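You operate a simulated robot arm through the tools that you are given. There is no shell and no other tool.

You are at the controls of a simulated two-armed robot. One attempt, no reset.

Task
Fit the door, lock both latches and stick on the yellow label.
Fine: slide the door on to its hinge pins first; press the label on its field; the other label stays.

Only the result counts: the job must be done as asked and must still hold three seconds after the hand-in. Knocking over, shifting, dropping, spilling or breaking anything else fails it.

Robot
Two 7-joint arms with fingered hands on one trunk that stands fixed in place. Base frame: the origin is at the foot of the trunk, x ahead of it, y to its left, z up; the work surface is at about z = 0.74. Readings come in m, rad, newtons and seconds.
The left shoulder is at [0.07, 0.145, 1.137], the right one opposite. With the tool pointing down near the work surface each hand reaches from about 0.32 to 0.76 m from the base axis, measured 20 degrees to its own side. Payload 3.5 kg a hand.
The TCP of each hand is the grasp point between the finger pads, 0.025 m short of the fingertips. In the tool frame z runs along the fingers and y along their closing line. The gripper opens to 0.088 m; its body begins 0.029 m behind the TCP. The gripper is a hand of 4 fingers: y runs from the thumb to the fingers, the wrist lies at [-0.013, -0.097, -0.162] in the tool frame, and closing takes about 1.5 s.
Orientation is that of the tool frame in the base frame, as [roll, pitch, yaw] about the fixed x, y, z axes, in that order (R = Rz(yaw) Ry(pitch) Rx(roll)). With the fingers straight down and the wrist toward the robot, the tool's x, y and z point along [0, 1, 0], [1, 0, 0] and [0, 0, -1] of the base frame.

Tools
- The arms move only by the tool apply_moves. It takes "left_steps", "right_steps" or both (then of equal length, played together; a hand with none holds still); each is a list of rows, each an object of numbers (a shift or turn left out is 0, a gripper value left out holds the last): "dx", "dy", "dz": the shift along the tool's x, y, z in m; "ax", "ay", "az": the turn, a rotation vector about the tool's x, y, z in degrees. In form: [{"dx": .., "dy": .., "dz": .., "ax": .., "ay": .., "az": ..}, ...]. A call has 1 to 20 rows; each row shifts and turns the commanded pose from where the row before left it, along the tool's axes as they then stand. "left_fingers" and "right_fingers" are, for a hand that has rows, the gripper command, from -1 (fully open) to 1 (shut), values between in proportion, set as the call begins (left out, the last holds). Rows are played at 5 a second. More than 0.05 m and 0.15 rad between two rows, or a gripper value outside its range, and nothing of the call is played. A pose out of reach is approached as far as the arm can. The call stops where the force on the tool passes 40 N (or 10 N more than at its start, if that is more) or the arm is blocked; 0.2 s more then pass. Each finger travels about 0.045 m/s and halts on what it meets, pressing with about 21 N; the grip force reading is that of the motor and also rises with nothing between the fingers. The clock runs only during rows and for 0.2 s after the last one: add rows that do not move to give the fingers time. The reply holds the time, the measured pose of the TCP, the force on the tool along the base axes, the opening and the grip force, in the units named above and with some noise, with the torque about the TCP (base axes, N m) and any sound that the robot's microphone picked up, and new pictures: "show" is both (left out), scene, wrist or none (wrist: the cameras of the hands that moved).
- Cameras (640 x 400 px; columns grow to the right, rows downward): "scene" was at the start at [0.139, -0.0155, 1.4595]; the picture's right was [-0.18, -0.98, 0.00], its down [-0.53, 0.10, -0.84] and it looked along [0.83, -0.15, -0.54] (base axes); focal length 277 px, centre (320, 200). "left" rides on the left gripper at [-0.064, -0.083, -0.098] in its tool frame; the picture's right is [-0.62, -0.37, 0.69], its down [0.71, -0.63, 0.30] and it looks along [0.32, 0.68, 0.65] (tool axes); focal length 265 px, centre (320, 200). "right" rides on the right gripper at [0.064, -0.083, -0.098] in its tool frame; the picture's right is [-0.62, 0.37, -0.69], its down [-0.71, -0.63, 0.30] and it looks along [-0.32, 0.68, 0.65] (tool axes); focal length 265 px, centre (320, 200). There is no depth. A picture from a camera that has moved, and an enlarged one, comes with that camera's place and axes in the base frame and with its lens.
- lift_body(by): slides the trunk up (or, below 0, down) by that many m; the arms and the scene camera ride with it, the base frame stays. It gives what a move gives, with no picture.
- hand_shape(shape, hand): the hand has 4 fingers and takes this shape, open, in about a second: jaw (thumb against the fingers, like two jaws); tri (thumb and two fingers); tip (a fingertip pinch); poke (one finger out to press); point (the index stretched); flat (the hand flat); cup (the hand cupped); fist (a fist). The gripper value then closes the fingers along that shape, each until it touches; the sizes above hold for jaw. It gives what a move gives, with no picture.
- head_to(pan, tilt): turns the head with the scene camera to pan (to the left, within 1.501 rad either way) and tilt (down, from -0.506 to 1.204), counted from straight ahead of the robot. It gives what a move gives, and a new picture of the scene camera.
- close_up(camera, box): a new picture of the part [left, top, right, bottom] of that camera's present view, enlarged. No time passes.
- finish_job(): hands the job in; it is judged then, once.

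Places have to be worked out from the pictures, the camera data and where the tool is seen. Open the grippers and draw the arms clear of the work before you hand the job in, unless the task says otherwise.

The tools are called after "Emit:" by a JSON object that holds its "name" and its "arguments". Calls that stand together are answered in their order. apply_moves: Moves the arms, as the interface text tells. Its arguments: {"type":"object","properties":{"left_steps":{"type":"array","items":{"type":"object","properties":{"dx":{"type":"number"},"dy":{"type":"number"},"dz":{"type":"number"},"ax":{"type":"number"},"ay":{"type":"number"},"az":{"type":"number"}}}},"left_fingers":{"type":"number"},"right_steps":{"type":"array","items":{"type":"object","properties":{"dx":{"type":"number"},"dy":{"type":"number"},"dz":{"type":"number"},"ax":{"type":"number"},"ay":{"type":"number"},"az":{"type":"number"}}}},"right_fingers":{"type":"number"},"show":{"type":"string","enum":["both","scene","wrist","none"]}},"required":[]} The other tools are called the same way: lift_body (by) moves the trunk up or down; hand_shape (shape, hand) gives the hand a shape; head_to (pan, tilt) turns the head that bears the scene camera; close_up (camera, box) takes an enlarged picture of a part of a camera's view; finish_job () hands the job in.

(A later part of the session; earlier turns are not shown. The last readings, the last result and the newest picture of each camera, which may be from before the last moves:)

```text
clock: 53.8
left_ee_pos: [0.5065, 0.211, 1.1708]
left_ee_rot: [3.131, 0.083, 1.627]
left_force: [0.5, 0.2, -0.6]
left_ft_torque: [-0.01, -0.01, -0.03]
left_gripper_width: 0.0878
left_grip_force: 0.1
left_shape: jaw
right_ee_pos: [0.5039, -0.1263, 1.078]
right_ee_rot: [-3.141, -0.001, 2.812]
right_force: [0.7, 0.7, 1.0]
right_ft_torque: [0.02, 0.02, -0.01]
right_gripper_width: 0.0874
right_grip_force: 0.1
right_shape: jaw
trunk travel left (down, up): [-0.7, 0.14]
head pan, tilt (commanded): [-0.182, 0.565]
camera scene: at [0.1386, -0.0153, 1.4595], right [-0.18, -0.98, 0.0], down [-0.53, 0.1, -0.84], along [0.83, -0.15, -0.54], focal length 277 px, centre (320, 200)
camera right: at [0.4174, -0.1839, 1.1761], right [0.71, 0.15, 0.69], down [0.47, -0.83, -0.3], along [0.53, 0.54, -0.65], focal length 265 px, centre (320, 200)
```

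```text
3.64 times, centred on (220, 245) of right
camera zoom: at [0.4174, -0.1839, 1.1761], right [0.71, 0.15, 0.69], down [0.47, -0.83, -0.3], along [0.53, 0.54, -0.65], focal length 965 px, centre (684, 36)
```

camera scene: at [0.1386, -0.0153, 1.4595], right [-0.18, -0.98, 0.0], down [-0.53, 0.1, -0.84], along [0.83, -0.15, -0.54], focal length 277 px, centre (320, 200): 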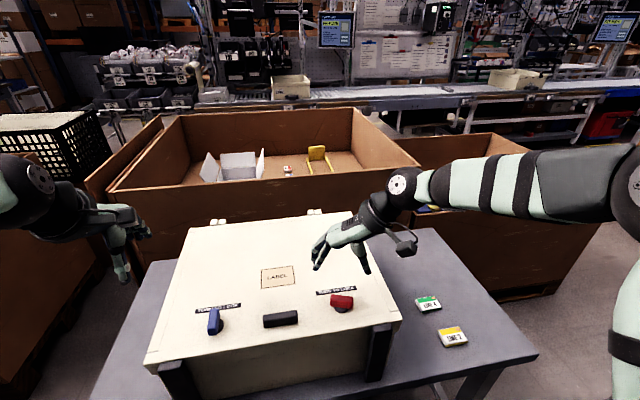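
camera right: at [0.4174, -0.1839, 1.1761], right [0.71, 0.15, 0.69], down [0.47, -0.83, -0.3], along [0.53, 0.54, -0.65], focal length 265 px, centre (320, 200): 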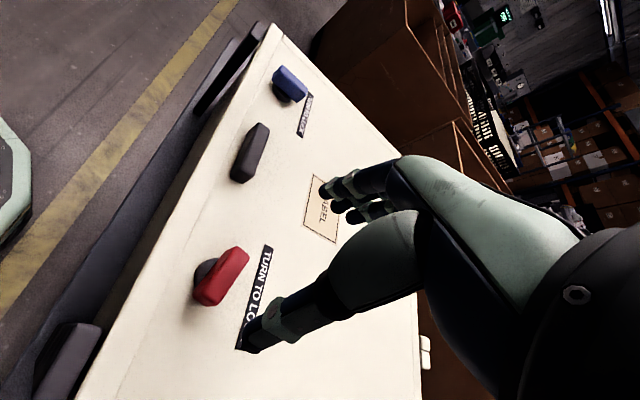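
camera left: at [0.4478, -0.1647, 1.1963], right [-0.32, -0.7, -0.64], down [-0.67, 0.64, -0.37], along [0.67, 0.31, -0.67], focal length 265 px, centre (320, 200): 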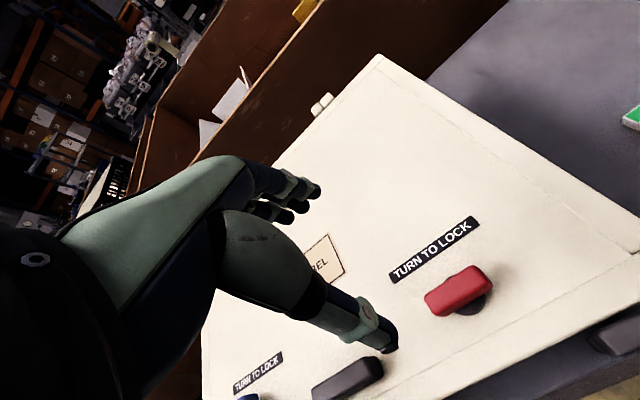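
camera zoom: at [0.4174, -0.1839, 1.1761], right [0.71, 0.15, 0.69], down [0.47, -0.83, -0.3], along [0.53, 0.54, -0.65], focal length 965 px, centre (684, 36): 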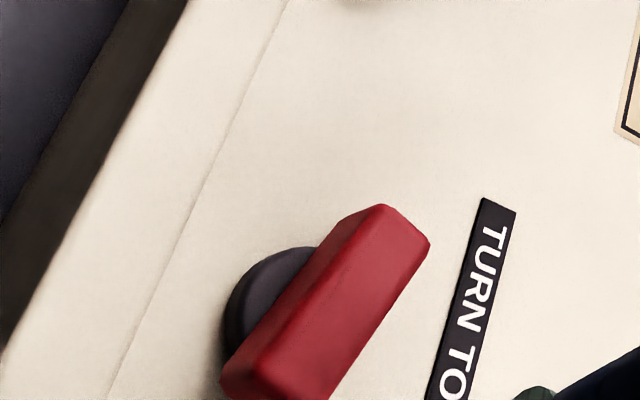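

The jaws are aligned with the bar. I descend to TCP z≈0.979.

Emit:
{"name": "apply_moves", "arguments": {"right_steps": [{"dx": -0.0013, "dy": 0.001, "dz": 0.03}, {"dz": 0.03}, {"dz": 0.025}, {"dz": 0.014}, {}]}}

Emit:
{"name": "close_up", "arguments": {"camera": "scene", "box": [290, 250, 418, 330]}}

Emit:
{"name": "close_up", "arguments": {"camera": "right", "box": [170, 150, 410, 350]}}

```text
clock: 55.0
left_ee_pos: [0.5071, 0.2106, 1.1708]
left_ee_rot: [3.131, 0.084, 1.628]
left_force: [0.1, -0.4, 1.0]
left_ft_torque: [0.03, -0.02, -0.02]
left_gripper_width: 0.0878
left_grip_force: 0.0
left_shape: jaw
right_ee_pos: [0.5081, -0.1258, 0.9802]
right_ee_rot: [3.141, -0.001, 2.811]
right_force: [0.2, -0.8, -1.0]
right_ft_torque: [-0.01, 0.02, -0.02]
right_gripper_width: 0.0877
right_grip_force: 0.1
right_shape: jaw
trunk travel left (down, up): [-0.7, 0.14]
head pan, tilt (commanded): [-0.182, 0.565]
camera scene: at [0.1387, -0.0153, 1.4595], right [-0.18, -0.98, 0.0], down [-0.53, 0.1, -0.84], along [0.83, -0.15, -0.54], focal length 277 px, centre (320, 200)
camera right: at [0.4197, -0.1827, 1.0777], right [0.71, 0.15, 0.69], down [0.47, -0.83, -0.3], along [0.53, 0.54, -0.65], focal length 265 px, centre (320, 200)
```

scene: 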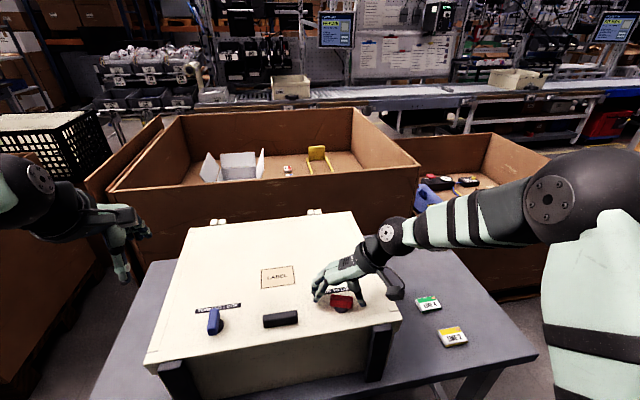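
right: 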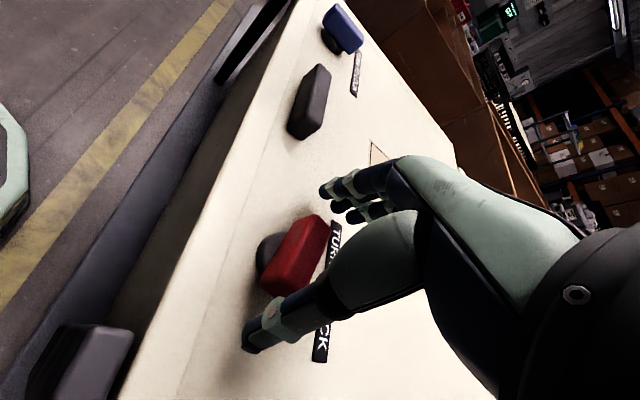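

```text
5.00 times, centred on (354, 290) of scene
camera zoom: at [0.1387, -0.0153, 1.4595], right [-0.18, -0.98, 0.0], down [-0.53, 0.1, -0.84], along [0.83, -0.15, -0.54], focal length 1385 px, centre (150, -250)
```

zoom: 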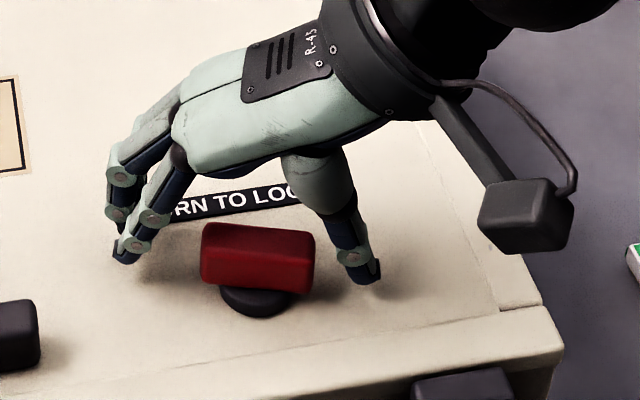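

```text
2.00 times, centred on (290, 250) of right
camera zoom: at [0.4197, -0.1827, 1.0777], right [0.71, 0.15, 0.69], down [0.47, -0.83, -0.3], along [0.53, 0.54, -0.65], focal length 531 px, centre (380, 100)
```

zoom: 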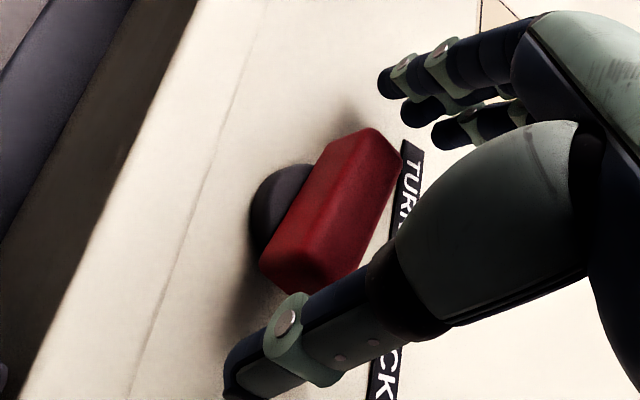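

The bar's ends lie between thumb and fingers. I close on them.

Emit:
{"name": "apply_moves", "arguments": {"right_steps": [{}, {}, {}, {}, {}, {}, {}], "right_fingers": 1}}

Emit:
{"name": "close_up", "arguments": {"camera": "scene", "box": [290, 250, 418, 330]}}

Emit:
{"name": "close_up", "arguments": {"camera": "right", "box": [170, 150, 410, 350]}}

```text
clock: 56.6
left_ee_pos: [0.5054, 0.2096, 1.1705]
left_ee_rot: [3.13, 0.083, 1.628]
left_force: [0.3, -0.2, 0.6]
left_ft_torque: [-0.01, 0.02, 0.03]
left_gripper_width: 0.0877
left_grip_force: 0.1
left_shape: jaw
right_ee_pos: [0.508, -0.1277, 0.9811]
right_ee_rot: [-3.141, 0.001, 2.81]
right_force: [-2.0, -5.5, 0.3]
right_ft_torque: [-0.05, 0.02, 0.01]
right_gripper_width: 0.0376
right_grip_force: 20.5
right_shape: jaw
trunk travel left (down, up): [-0.7, 0.14]
head pan, tilt (commanded): [-0.182, 0.565]
camera scene: at [0.1386, -0.0169, 1.4595], right [-0.18, -0.98, 0.0], down [-0.53, 0.1, -0.84], along [0.83, -0.15, -0.54], focal length 277 px, centre (320, 200)
camera right: at [0.4196, -0.1841, 1.0777], right [0.71, 0.15, 0.69], down [0.47, -0.83, -0.3], along [0.53, 0.54, -0.65], focal length 265 px, centre (320, 200)
```

scene: 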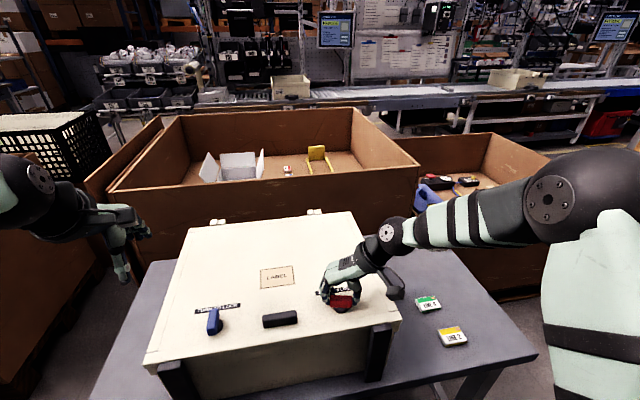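
right: 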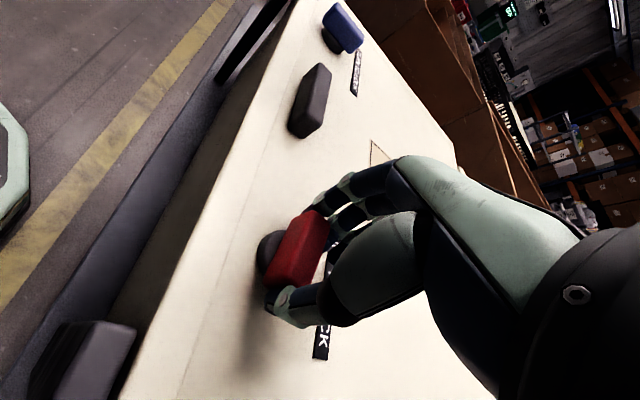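

```text
5.00 times, centred on (354, 290) of scene
camera zoom: at [0.1386, -0.0169, 1.4595], right [-0.18, -0.98, 0.0], down [-0.53, 0.1, -0.84], along [0.83, -0.15, -0.54], focal length 1385 px, centre (150, -250)
```

zoom: 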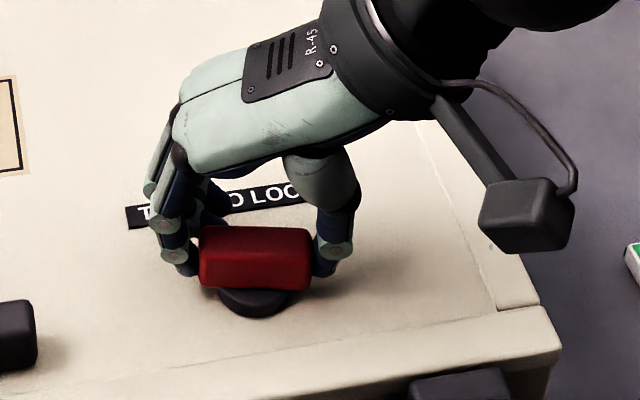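

```text
2.00 times, centred on (290, 250) of right
camera zoom: at [0.4196, -0.1841, 1.0777], right [0.71, 0.15, 0.69], down [0.47, -0.83, -0.3], along [0.53, 0.54, -0.65], focal length 531 px, centre (380, 100)
```

zoom: 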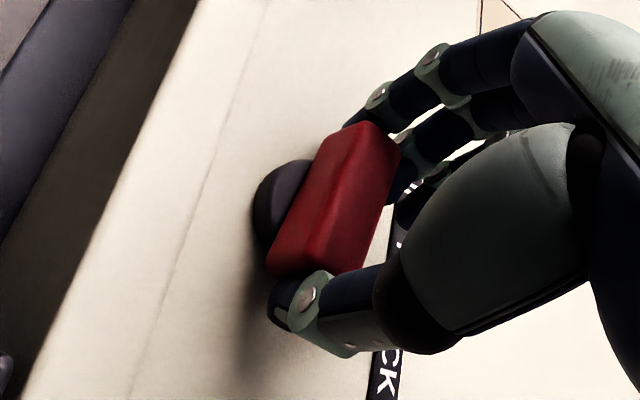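

Gripped by the ends (0.038 m reading). I relieve the small side load and turn clockwise 16°, checking the bar follows.

Emit:
{"name": "apply_moves", "arguments": {"right_steps": [{"dx": -0.0006, "dy": -0.0019}, {"az": 4}, {"az": 4}, {"az": 4}, {"az": 4}, {}], "show": "wrist"}}

Emit:
{"name": "close_up", "arguments": {"camera": "scene", "box": [290, 250, 418, 330]}}

Emit:
{"name": "close_up", "arguments": {"camera": "right", "box": [170, 150, 410, 350]}}

```text
clock: 58.0
left_ee_pos: [0.5065, 0.2106, 1.1701]
left_ee_rot: [3.132, 0.084, 1.629]
left_force: [-0.2, -0.2, 0.6]
left_ft_torque: [0.0, 0.0, 0.01]
left_gripper_width: 0.0878
left_grip_force: 0.1
left_shape: jaw
right_ee_pos: [0.5074, -0.1281, 0.9801]
right_ee_rot: [-3.141, -0.001, 2.53]
right_force: [0.1, -2.8, 2.3]
right_ft_torque: [0.03, -0.02, 0.02]
right_gripper_width: 0.0365
right_grip_force: 21.0
right_shape: jaw
trunk travel left (down, up): [-0.7, 0.14]
head pan, tilt (commanded): [-0.182, 0.565]
camera right: at [0.4064, -0.1589, 1.0773], right [0.72, -0.06, 0.69], down [0.22, -0.93, -0.3], along [0.66, 0.37, -0.65], focal length 265 px, centre (320, 200)
```

right: 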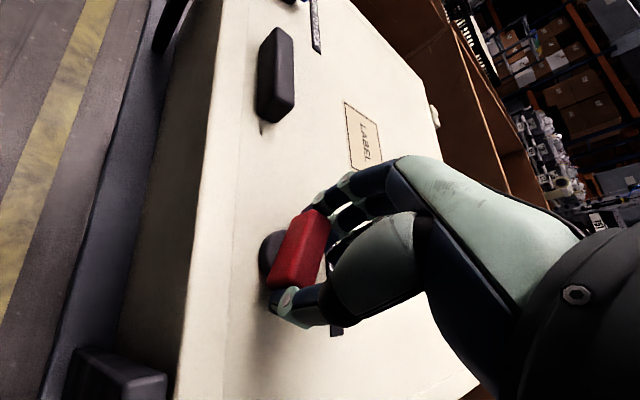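

```text
5.00 times, centred on (354, 290) of scene
camera zoom: at [0.1386, -0.016, 1.4595], right [-0.18, -0.98, 0.0], down [-0.53, 0.1, -0.84], along [0.83, -0.15, -0.54], focal length 1385 px, centre (150, -250)
```

zoom: 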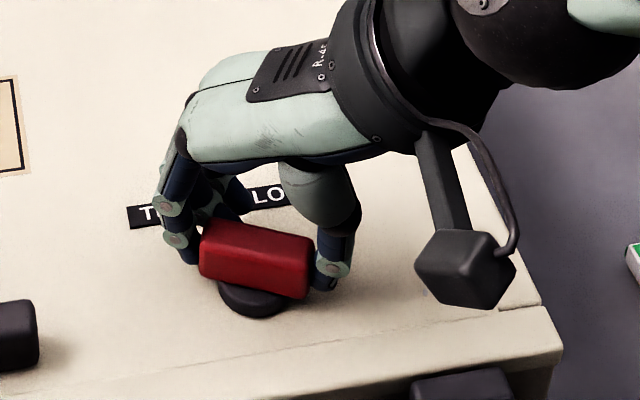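

```text
2.00 times, centred on (290, 250) of right
camera zoom: at [0.4064, -0.1589, 1.0773], right [0.72, -0.06, 0.69], down [0.22, -0.93, -0.3], along [0.66, 0.37, -0.65], focal length 531 px, centre (380, 100)
```

zoom: 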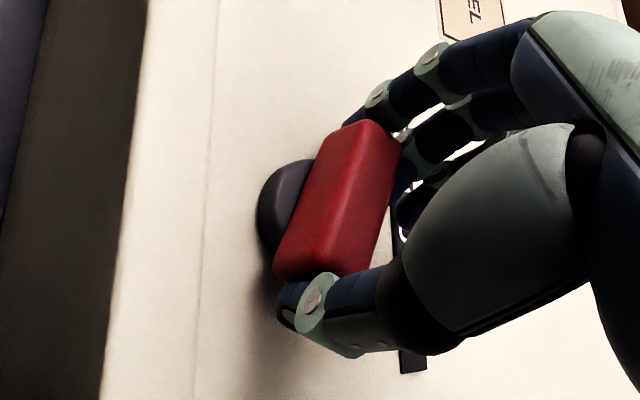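

The bar follows well with low forces. I continue 25° more.

Emit:
{"name": "apply_moves", "arguments": {"right_steps": [{"az": 5}, {"az": 5}, {"az": 5}, {"az": 5}, {"az": 5}, {}], "show": "wrist"}}

Emit:
{"name": "close_up", "arguments": {"camera": "scene", "box": [290, 250, 418, 330]}}

```text
clock: 59.4
left_ee_pos: [0.507, 0.2089, 1.1706]
left_ee_rot: [3.132, 0.081, 1.627]
left_force: [0.8, -0.6, 0.2]
left_ft_torque: [-0.01, 0.03, 0.0]
left_gripper_width: 0.0877
left_grip_force: 0.1
left_shape: jaw
right_ee_pos: [0.5076, -0.1286, 0.9792]
right_ee_rot: [3.141, -0.001, 2.093]
right_force: [0.2, -5.2, 1.0]
right_ft_torque: [0.0, -0.1, -0.02]
right_gripper_width: 0.0363
right_grip_force: 21.2
right_shape: jaw
trunk travel left (down, up): [-0.7, 0.14]
head pan, tilt (commanded): [-0.182, 0.565]
camera right: at [0.4027, -0.1142, 1.0773], right [0.63, -0.35, 0.69], down [-0.19, -0.93, -0.3], along [0.75, 0.06, -0.65], focal length 265 px, centre (320, 200)
```

right: 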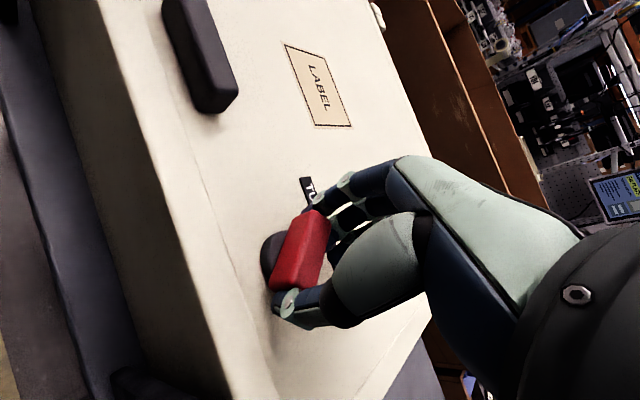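

```text
5.00 times, centred on (354, 290) of scene
camera zoom: at [0.1387, -0.0171, 1.4595], right [-0.18, -0.98, 0.0], down [-0.53, 0.1, -0.84], along [0.83, -0.15, -0.54], focal length 1385 px, centre (150, -250)
```

zoom: 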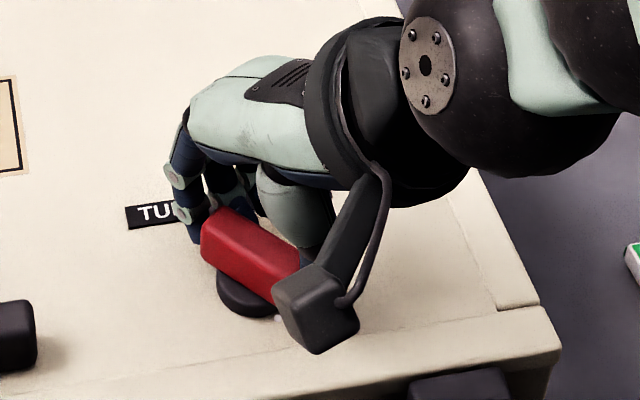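

The bar is at about 45° and following. I relieve the side load and turn 25° further.

Emit:
{"name": "apply_moves", "arguments": {"right_steps": [{"dx": -0.0013, "dy": -0.0008}, {"az": 5}, {"az": 5}, {"az": 5}, {"az": 5}, {"az": 5}, {}], "show": "wrist"}}

Emit:
{"name": "close_up", "arguments": {"camera": "right", "box": [170, 150, 410, 350]}}

Emit:
{"name": "close_up", "arguments": {"camera": "scene", "box": [290, 250, 418, 330]}}

```text
clock: 61.0
left_ee_pos: [0.5059, 0.209, 1.1707]
left_ee_rot: [3.131, 0.083, 1.628]
left_force: [0.3, -0.1, 0.1]
left_ft_torque: [0.01, 0.05, -0.01]
left_gripper_width: 0.088
left_grip_force: 0.1
left_shape: jaw
right_ee_pos: [0.5067, -0.1307, 0.9791]
right_ee_rot: [3.141, 0.0, 1.656]
right_force: [0.8, -4.3, 1.7]
right_ft_torque: [-0.02, -0.08, 0.0]
right_gripper_width: 0.0363
right_grip_force: 21.0
right_shape: jaw
trunk travel left (down, up): [-0.7, 0.14]
head pan, tilt (commanded): [-0.182, 0.565]
camera right: at [0.4183, -0.073, 1.0773], right [0.42, -0.59, 0.69], down [-0.57, -0.77, -0.31], along [0.71, -0.26, -0.65], focal length 265 px, centre (320, 200)
```

right: 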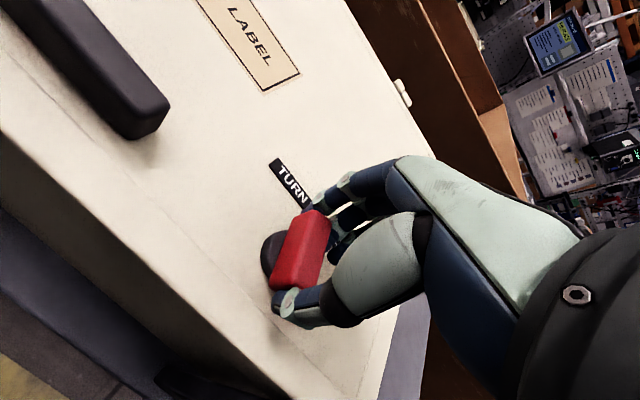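

```text
2.00 times, centred on (290, 250) of right
camera zoom: at [0.4183, -0.073, 1.0773], right [0.42, -0.59, 0.69], down [-0.57, -0.77, -0.31], along [0.71, -0.26, -0.65], focal length 531 px, centre (380, 100)
```

zoom: 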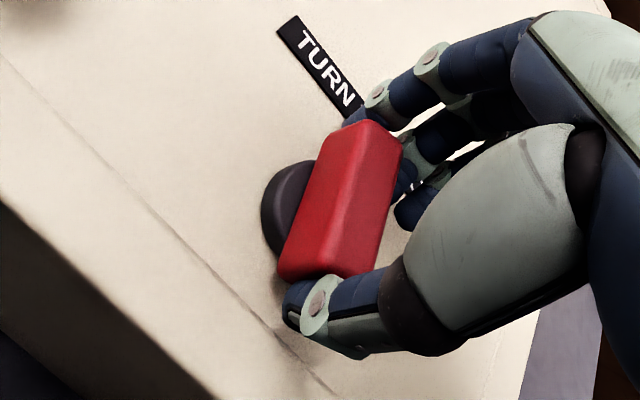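

```text
5.00 times, centred on (354, 290) of scene
camera zoom: at [0.1387, -0.0168, 1.4595], right [-0.18, -0.98, 0.0], down [-0.53, 0.1, -0.84], along [0.83, -0.15, -0.54], focal length 1385 px, centre (150, -250)
```

zoom: 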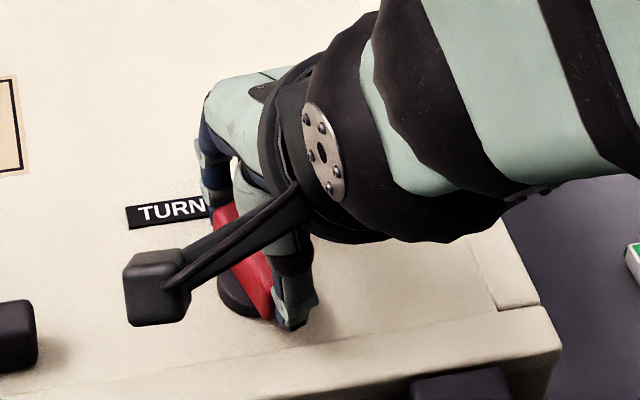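

The bar is at about 72°. I continue in 5° steps up to the stop.

Emit:
{"name": "apply_moves", "arguments": {"right_steps": [{"dx": -0.001}, {"az": 5}, {"az": 5}, {"az": 4}, {}], "show": "wrist"}}

Emit:
{"name": "close_up", "arguments": {"camera": "right", "box": [170, 150, 410, 350]}}

```text
clock: 62.2
left_ee_pos: [0.5059, 0.2106, 1.1709]
left_ee_rot: [3.131, 0.085, 1.627]
left_force: [0.1, -1.1, 1.5]
left_ft_torque: [0.0, 0.01, 0.01]
left_gripper_width: 0.0877
left_grip_force: 0.0
left_shape: jaw
right_ee_pos: [0.5069, -0.1298, 0.9789]
right_ee_rot: [3.141, -0.001, 1.411]
right_force: [-1.8, -4.1, 1.6]
right_ft_torque: [-0.07, -0.05, 0.02]
right_gripper_width: 0.0361
right_grip_force: 20.5
right_shape: jaw
trunk travel left (down, up): [-0.7, 0.14]
head pan, tilt (commanded): [-0.182, 0.565]
camera right: at [0.4345, -0.054, 1.0773], right [0.27, -0.67, 0.69], down [-0.73, -0.61, -0.3], along [0.62, -0.43, -0.65], focal length 265 px, centre (320, 200)
```

right: 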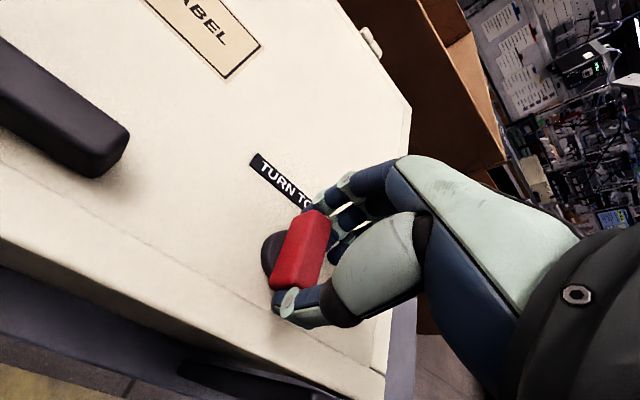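

```text
2.00 times, centred on (290, 250) of right
camera zoom: at [0.4345, -0.054, 1.0773], right [0.27, -0.67, 0.69], down [-0.73, -0.61, -0.3], along [0.62, -0.43, -0.65], focal length 531 px, centre (380, 100)
```

zoom: 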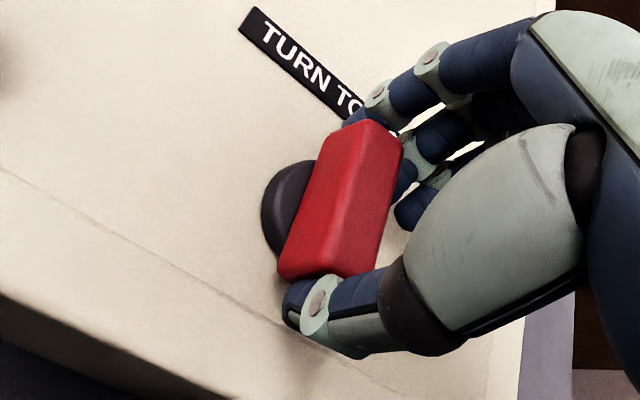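

No stop yet at hand yaw 81°; the bar still moves with the hand. I go on.

Emit:
{"name": "apply_moves", "arguments": {"right_steps": [{"az": 3}, {"az": 3}, {"az": 3}, {}], "show": "wrist"}}

Emit:
{"name": "close_up", "arguments": {"camera": "right", "box": [170, 150, 410, 350]}}

Emit:
{"name": "close_up", "arguments": {"camera": "scene", "box": [290, 250, 418, 330]}}

```text
clock: 63.2
left_ee_pos: [0.5056, 0.2105, 1.1703]
left_ee_rot: [3.13, 0.085, 1.626]
left_force: [0.9, -0.7, -0.7]
left_ft_torque: [0.03, 0.01, -0.01]
left_gripper_width: 0.0876
left_grip_force: 0.1
left_shape: jaw
right_ee_pos: [0.5073, -0.1312, 0.9801]
right_ee_rot: [-3.141, -0.002, 1.256]
right_force: [-2.8, -3.1, 0.3]
right_ft_torque: [0.0, -0.17, 0.16]
right_gripper_width: 0.0358
right_grip_force: 21.0
right_shape: jaw
trunk travel left (down, up): [-0.7, 0.14]
head pan, tilt (commanded): [-0.182, 0.565]
camera right: at [0.4474, -0.0428, 1.0773], right [0.16, -0.7, 0.69], down [-0.82, -0.48, -0.3], along [0.55, -0.52, -0.65], focal length 265 px, centre (320, 200)
```

right: 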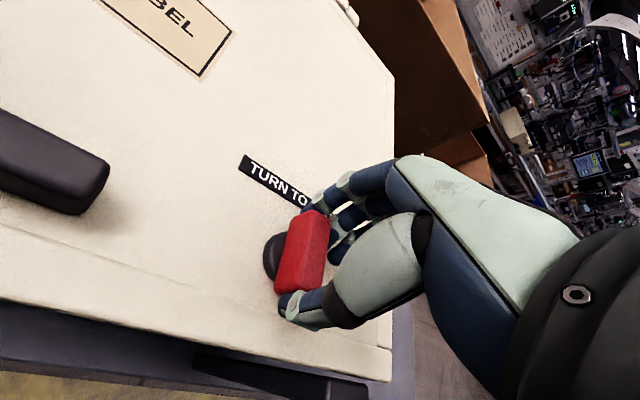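

```text
2.00 times, centred on (290, 250) of right
camera zoom: at [0.4474, -0.0428, 1.0773], right [0.16, -0.7, 0.69], down [-0.82, -0.48, -0.3], along [0.55, -0.52, -0.65], focal length 531 px, centre (380, 100)
```

zoom: 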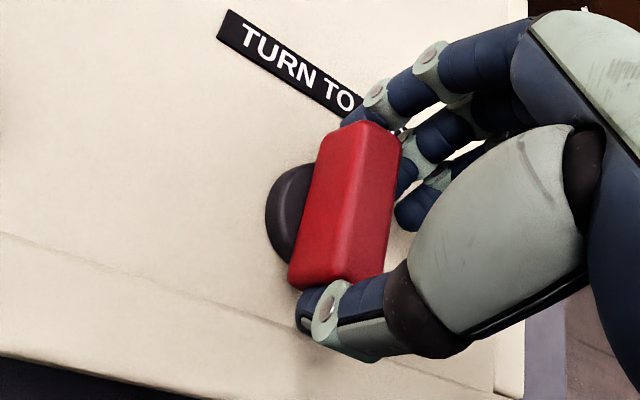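

```text
5.00 times, centred on (354, 290) of scene
camera zoom: at [0.1382, -0.0163, 1.4595], right [-0.18, -0.98, 0.0], down [-0.53, 0.1, -0.84], along [0.83, -0.15, -0.54], focal length 1385 px, centre (150, -250)
```

zoom: 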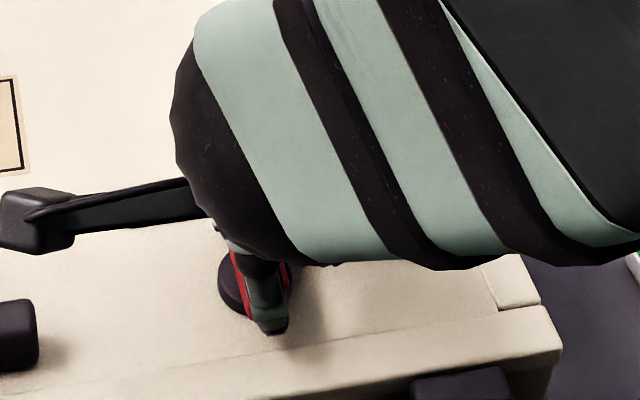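

Torque jumped to 0.16 N·m and the bar starts to lag: the stop. A final 4° to be firmly at it.

Emit:
{"name": "apply_moves", "arguments": {"right_steps": [{"az": 2}, {"az": 2}, {}], "show": "none"}}

Emit:
{"name": "close_up", "arguments": {"camera": "right", "box": [170, 150, 410, 350]}}

```text
clock: 64.0
left_ee_pos: [0.5057, 0.2109, 1.1697]
left_ee_rot: [3.131, 0.083, 1.625]
left_force: [0.8, 0.2, 0.2]
left_ft_torque: [0.04, 0.04, 0.02]
left_gripper_width: 0.0876
left_grip_force: 0.0
left_shape: jaw
right_ee_pos: [0.5077, -0.1305, 0.9797]
right_ee_rot: [3.141, -0.001, 1.187]
right_force: [-2.2, -0.7, -0.1]
right_ft_torque: [0.04, -0.19, 0.27]
right_gripper_width: 0.0354
right_grip_force: 20.8
right_shape: jaw
trunk travel left (down, up): [-0.7, 0.14]
head pan, tilt (commanded): [-0.182, 0.565]
```

```text
2.00 times, centred on (290, 250) of right
camera zoom: at [0.4538, -0.0387, 1.0774], right [0.11, -0.71, 0.69], down [-0.85, -0.43, -0.3], along [0.51, -0.56, -0.65], focal length 531 px, centre (380, 100)
```

zoom: 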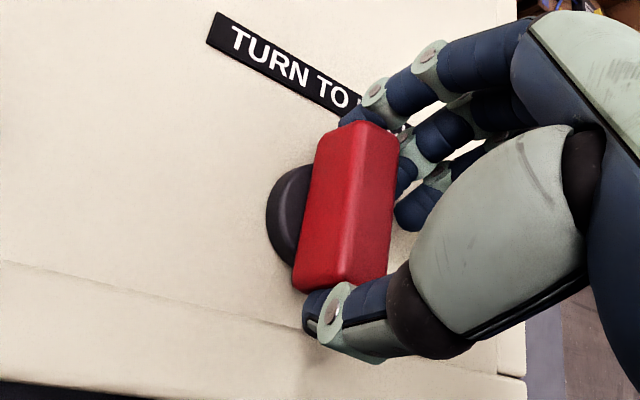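

At the stop (0.27 N·m). I release and lift straight up, then look at both knobs.

Emit:
{"name": "apply_moves", "arguments": {"right_steps": [{}, {}, {}, {}, {}, {}, {"dz": -0.03}, {"dz": -0.04}, {"dz": -0.04}, {"dx": -0.04}, {"dx": -0.04}, {}], "right_fingers": -1}}

Emit:
{"name": "close_up", "arguments": {"camera": "scene", "box": [140, 190, 420, 365]}}

Emit:
{"name": "close_up", "arguments": {"camera": "scene", "box": [290, 250, 418, 330]}}

```text
clock: 66.6
left_ee_pos: [0.5056, 0.2124, 1.1692]
left_ee_rot: [3.133, 0.084, 1.627]
left_force: [0.8, 0.0, 0.6]
left_ft_torque: [-0.03, -0.01, 0.02]
left_gripper_width: 0.0878
left_grip_force: 0.0
left_shape: jaw
right_ee_pos: [0.4774, -0.2024, 1.0897]
right_ee_rot: [-3.141, 0.003, 1.186]
right_force: [-0.9, 0.0, 0.1]
right_ft_torque: [-0.02, 0.0, 0.0]
right_gripper_width: 0.0878
right_grip_force: 0.1
right_shape: jaw
trunk travel left (down, up): [-0.7, 0.14]
head pan, tilt (commanded): [-0.182, 0.565]
camera scene: at [0.1394, -0.014, 1.4594], right [-0.18, -0.98, 0.0], down [-0.53, 0.1, -0.84], along [0.83, -0.15, -0.54], focal length 277 px, centre (320, 200)
camera right: at [0.425, -0.1114, 1.1873], right [0.11, -0.71, 0.69], down [-0.85, -0.43, -0.3], along [0.51, -0.56, -0.65], focal length 265 px, centre (320, 200)
```

scene: 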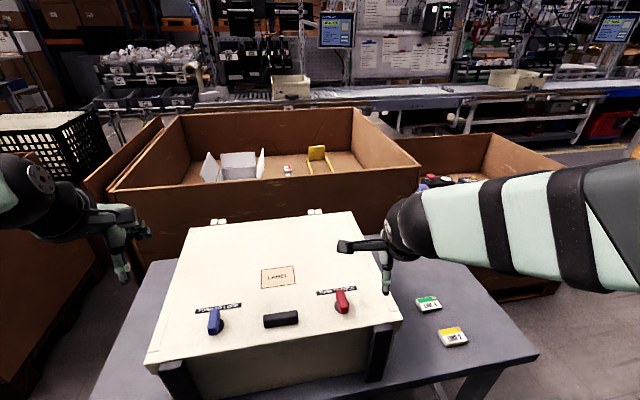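
right: 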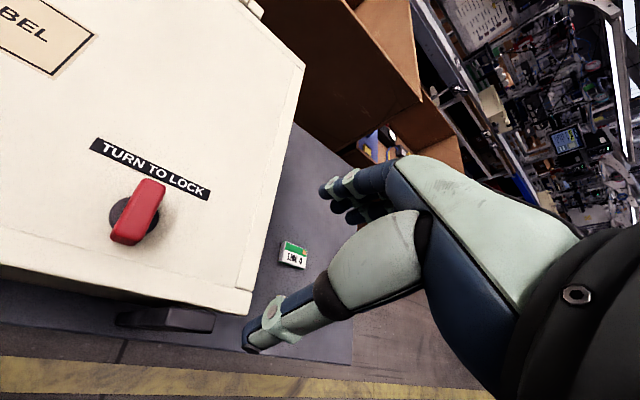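

```text
2.29 times, centred on (280, 278) of scene
camera zoom: at [0.1394, -0.014, 1.4594], right [-0.18, -0.98, 0.0], down [-0.53, 0.1, -0.84], along [0.83, -0.15, -0.54], focal length 633 px, centre (411, 23)
```

zoom: 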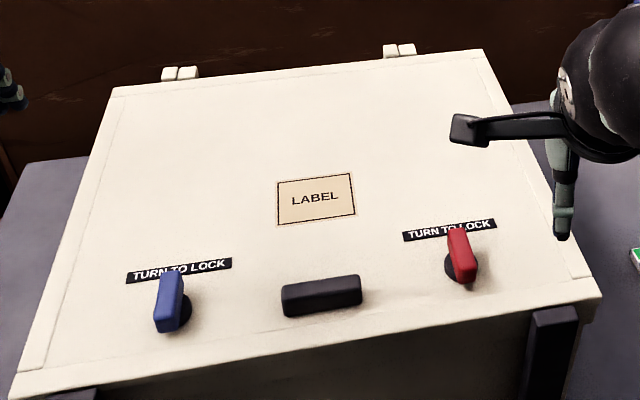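

```text
5.00 times, centred on (354, 290) of scene
camera zoom: at [0.1394, -0.014, 1.4594], right [-0.18, -0.98, 0.0], down [-0.53, 0.1, -0.84], along [0.83, -0.15, -0.54], focal length 1385 px, centre (150, -250)
```

zoom: 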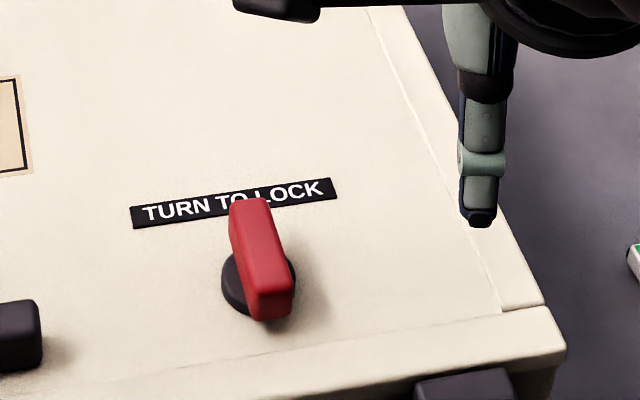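

Both knobs now point along x, and the door is still seated. I check their angles precisely at high zoom.

Emit:
{"name": "close_up", "arguments": {"camera": "scene", "box": [190, 298, 238, 340]}}

Emit:
{"name": "close_up", "arguments": {"camera": "scene", "box": [318, 280, 366, 322]}}

Emit:
{"name": "close_up", "arguments": {"camera": "right", "box": [80, 130, 220, 250]}}

Emit:
{"name": "close_up", "arguments": {"camera": "left", "box": [400, 180, 640, 400]}}

```text
9.52 times, centred on (214, 319) of scene
camera zoom: at [0.1394, -0.014, 1.4594], right [-0.18, -0.98, 0.0], down [-0.53, 0.1, -0.84], along [0.83, -0.15, -0.54], focal length 2639 px, centre (1330, -933)
```

zoom: 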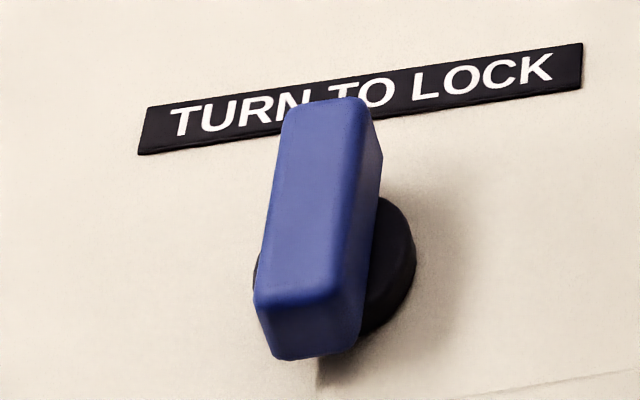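

```text
9.52 times, centred on (342, 301) of scene
camera zoom: at [0.1394, -0.014, 1.4594], right [-0.18, -0.98, 0.0], down [-0.53, 0.1, -0.84], along [0.83, -0.15, -0.54], focal length 2639 px, centre (110, -762)
```

zoom: 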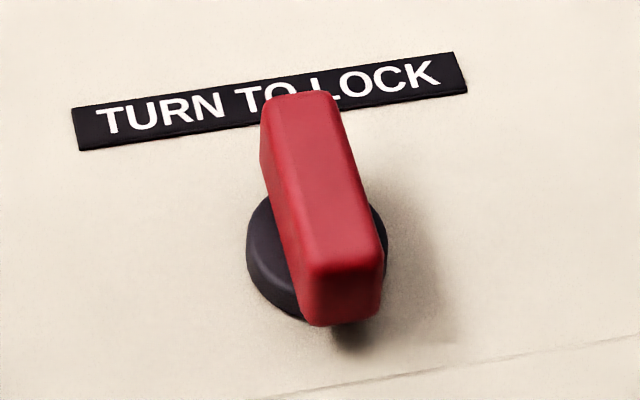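

```text
3.33 times, centred on (150, 190) of right
camera zoom: at [0.425, -0.1114, 1.1873], right [0.11, -0.71, 0.69], down [-0.85, -0.43, -0.3], along [0.51, -0.56, -0.65], focal length 885 px, centre (887, 233)
```

zoom: 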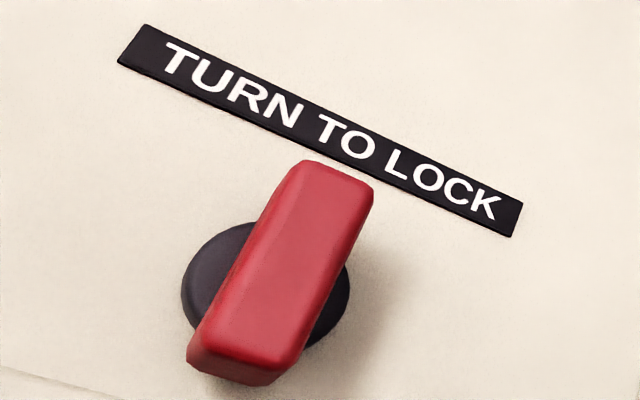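

```text
1.82 times, centred on (520, 290) of left
camera zoom: at [0.4262, 0.1514, 1.2723], right [-0.32, -0.7, -0.64], down [-0.67, 0.65, -0.37], along [0.67, 0.31, -0.67], focal length 483 px, centre (-44, 36)
```

zoom: 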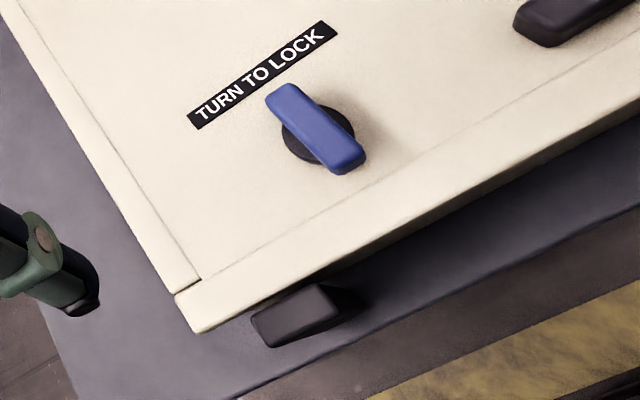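

Both bars are at 90° to within a degree. Now the yellow label: I straighten the right hand and move it over the label with the jaws open.

Emit:
{"name": "apply_moves", "arguments": {"right_steps": [{"az": -7.3}, {"az": -7.3}, {"az": -7.45}, {"dx": -0.035, "dy": 0.0037}, {"dx": -0.035, "dy": 0.0037}, {"dx": -0.035, "dy": 0.0037}, {"dx": -0.035, "dy": 0.0037}, {"dx": -0.035, "dy": 0.0037, "dz": 0.02}, {"dx": -0.035, "dy": 0.0037, "dz": 0.035}, {"dx": -0.0336, "dy": 0.0034, "dz": 0.045}, {"dz": 0.045}, {"dz": 0.045}, {}]}}

Emit:
{"name": "close_up", "arguments": {"camera": "scene", "box": [400, 290, 528, 370]}}

Emit:
{"name": "close_up", "arguments": {"camera": "right", "box": [170, 170, 330, 300]}}

```text
refused: row 10 steps farther than a row can; nothing moved
```

```text
5.00 times, centred on (464, 330) of scene
camera zoom: at [0.1394, -0.014, 1.4594], right [-0.18, -0.98, 0.0], down [-0.53, 0.1, -0.84], along [0.83, -0.15, -0.54], focal length 1385 px, centre (-400, -450)
```

zoom: 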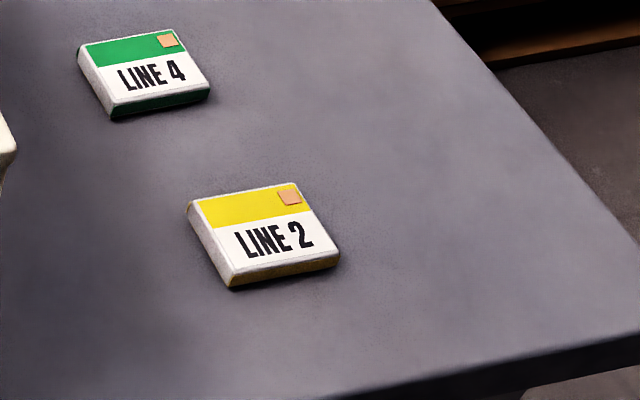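

```text
3.08 times, centred on (250, 235) of right
camera zoom: at [0.425, -0.1114, 1.1873], right [0.11, -0.71, 0.69], down [-0.85, -0.43, -0.3], along [0.51, -0.56, -0.65], focal length 817 px, centre (535, 92)
```

zoom: 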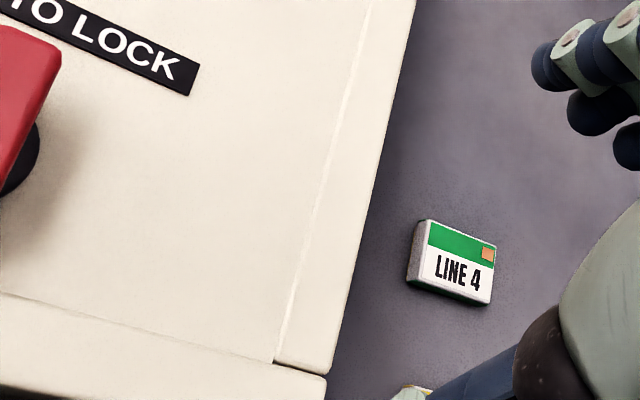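

One row was too long; I split the moves.

Emit:
{"name": "apply_moves", "arguments": {"right_steps": [{"az": -7.3}, {"az": -7.3}, {"az": -7.45}, {"dx": -0.035, "dy": 0.0037}, {"dx": -0.035, "dy": 0.0037}, {"dx": -0.035, "dy": 0.0037}, {"dx": -0.035, "dy": 0.0037}, {"dx": -0.035, "dy": 0.0037}, {"dx": -0.035, "dy": 0.0037}, {"dx": -0.0336, "dy": 0.0034}, {"dz": 0.045}, {"dz": 0.045}, {"dz": 0.045}, {"dz": 0.045}, {}]}}

Emit:
{"name": "close_up", "arguments": {"camera": "scene", "box": [400, 290, 528, 370]}}

Emit:
{"name": "close_up", "arguments": {"camera": "right", "box": [150, 190, 310, 310]}}

```text
clock: 69.8
left_ee_pos: [0.5054, 0.2118, 1.1703]
left_ee_rot: [3.132, 0.084, 1.629]
left_force: [0.8, 0.1, 0.2]
left_ft_torque: [0.0, 0.03, 0.02]
left_gripper_width: 0.0876
left_grip_force: 0.1
left_shape: jaw
right_ee_pos: [0.503, -0.4448, 0.9103]
right_ee_rot: [3.142, 0.001, 1.571]
right_force: [0.0, -0.1, 0.3]
right_ft_torque: [-0.01, 0.0, 0.04]
right_gripper_width: 0.0878
right_grip_force: 0.0
right_shape: jaw
trunk travel left (down, up): [-0.7, 0.14]
head pan, tilt (commanded): [-0.182, 0.565]
camera scene: at [0.1382, -0.0153, 1.4595], right [-0.18, -0.98, 0.0], down [-0.53, 0.1, -0.84], along [0.83, -0.15, -0.54], focal length 277 px, centre (320, 200)
camera right: at [0.4195, -0.3808, 1.0075], right [0.37, -0.62, 0.69], down [-0.63, -0.71, -0.3], along [0.68, -0.32, -0.65], focal length 265 px, centre (320, 200)
```

scene: 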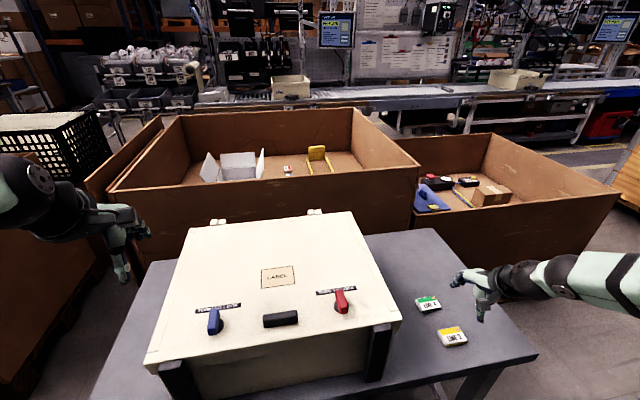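
right: 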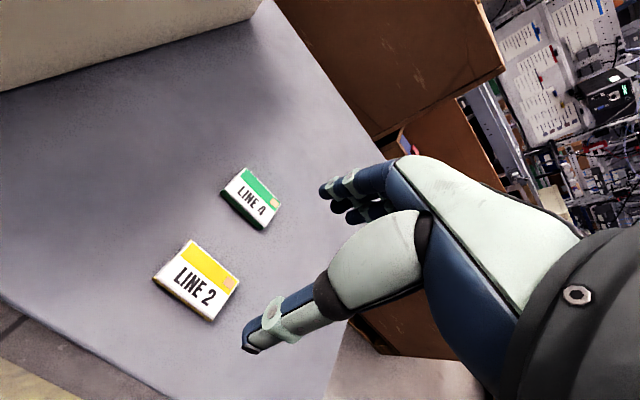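

```text
5.00 times, centred on (464, 330) of scene
camera zoom: at [0.1382, -0.0153, 1.4595], right [-0.18, -0.98, 0.0], down [-0.53, 0.1, -0.84], along [0.83, -0.15, -0.54], focal length 1385 px, centre (-400, -450)
```

zoom: 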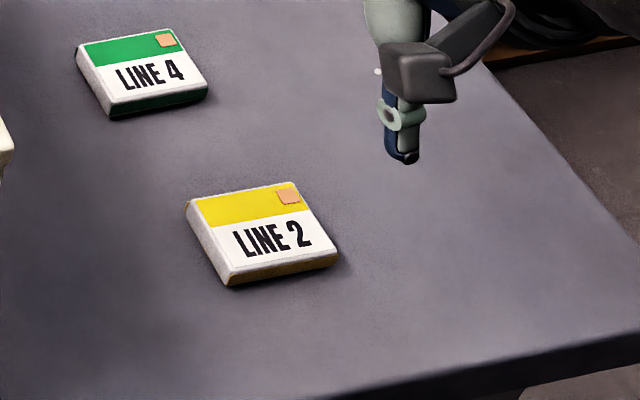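

```text
3.33 times, centred on (230, 250) of right
camera zoom: at [0.4195, -0.3808, 1.0075], right [0.37, -0.62, 0.69], down [-0.63, -0.71, -0.3], along [0.68, -0.32, -0.65], focal length 885 px, centre (620, 33)
```

zoom: 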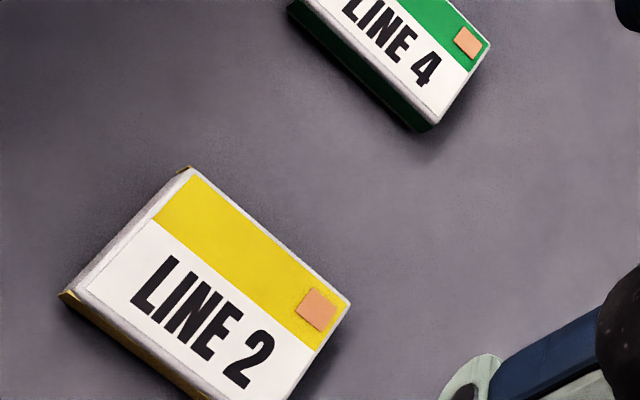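

The label is about 0.040 × 0.061 m, centred near (0.499, −0.443), top z≈0.755. I lower to just above the table level in two stages.

Emit:
{"name": "apply_moves", "arguments": {"right_steps": [{"dx": 0.0018, "dy": -0.0035, "dz": 0.04}, {"dz": 0.04}, {"dz": 0.04}, {}]}}

Emit:
{"name": "close_up", "arguments": {"camera": "scene", "box": [400, 290, 528, 370]}}

Emit:
{"name": "close_up", "arguments": {"camera": "right", "box": [170, 150, 410, 360]}}

```text
clock: 70.8
left_ee_pos: [0.5054, 0.2117, 1.1709]
left_ee_rot: [3.131, 0.083, 1.627]
left_force: [-0.6, -0.6, -0.2]
left_ft_torque: [0.03, 0.01, -0.03]
left_gripper_width: 0.0879
left_grip_force: 0.1
left_shape: jaw
right_ee_pos: [0.5001, -0.4451, 0.7897]
right_ee_rot: [-3.14, 0.0, 1.573]
right_force: [0.0, -0.8, 0.5]
right_ft_torque: [0.0, -0.02, 0.0]
right_gripper_width: 0.0877
right_grip_force: 0.0
right_shape: jaw
trunk travel left (down, up): [-0.7, 0.14]
head pan, tilt (commanded): [-0.182, 0.565]
camera scene: at [0.1385, -0.0153, 1.4595], right [-0.18, -0.98, 0.0], down [-0.53, 0.1, -0.84], along [0.83, -0.15, -0.54], focal length 277 px, centre (320, 200)
camera right: at [0.4161, -0.3801, 0.8875], right [0.37, -0.62, 0.69], down [-0.63, -0.71, -0.3], along [0.68, -0.32, -0.65], focal length 265 px, centre (320, 200)
```

scene: 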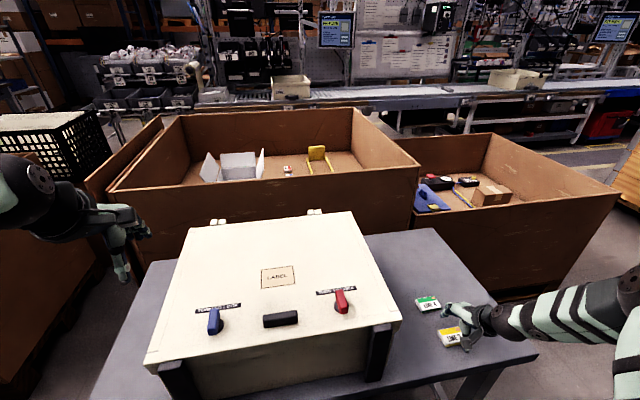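
right: 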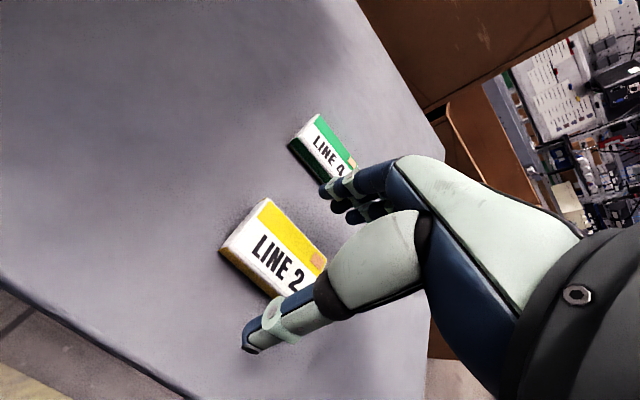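

```text
5.00 times, centred on (464, 330) of scene
camera zoom: at [0.1385, -0.0153, 1.4595], right [-0.18, -0.98, 0.0], down [-0.53, 0.1, -0.84], along [0.83, -0.15, -0.54], focal length 1385 px, centre (-400, -450)
```

zoom: 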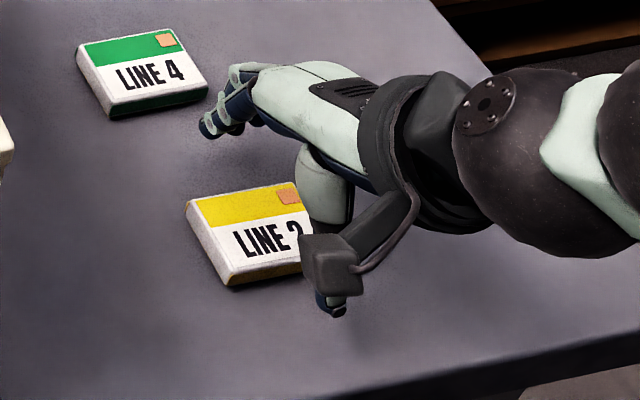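

```text
1.90 times, centred on (290, 255) of right
camera zoom: at [0.4161, -0.3801, 0.8875], right [0.37, -0.62, 0.69], down [-0.63, -0.71, -0.3], along [0.68, -0.32, -0.65], focal length 506 px, centre (377, 95)
```

zoom: 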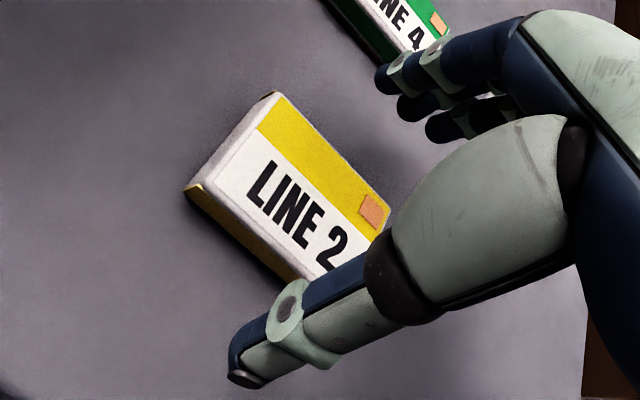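

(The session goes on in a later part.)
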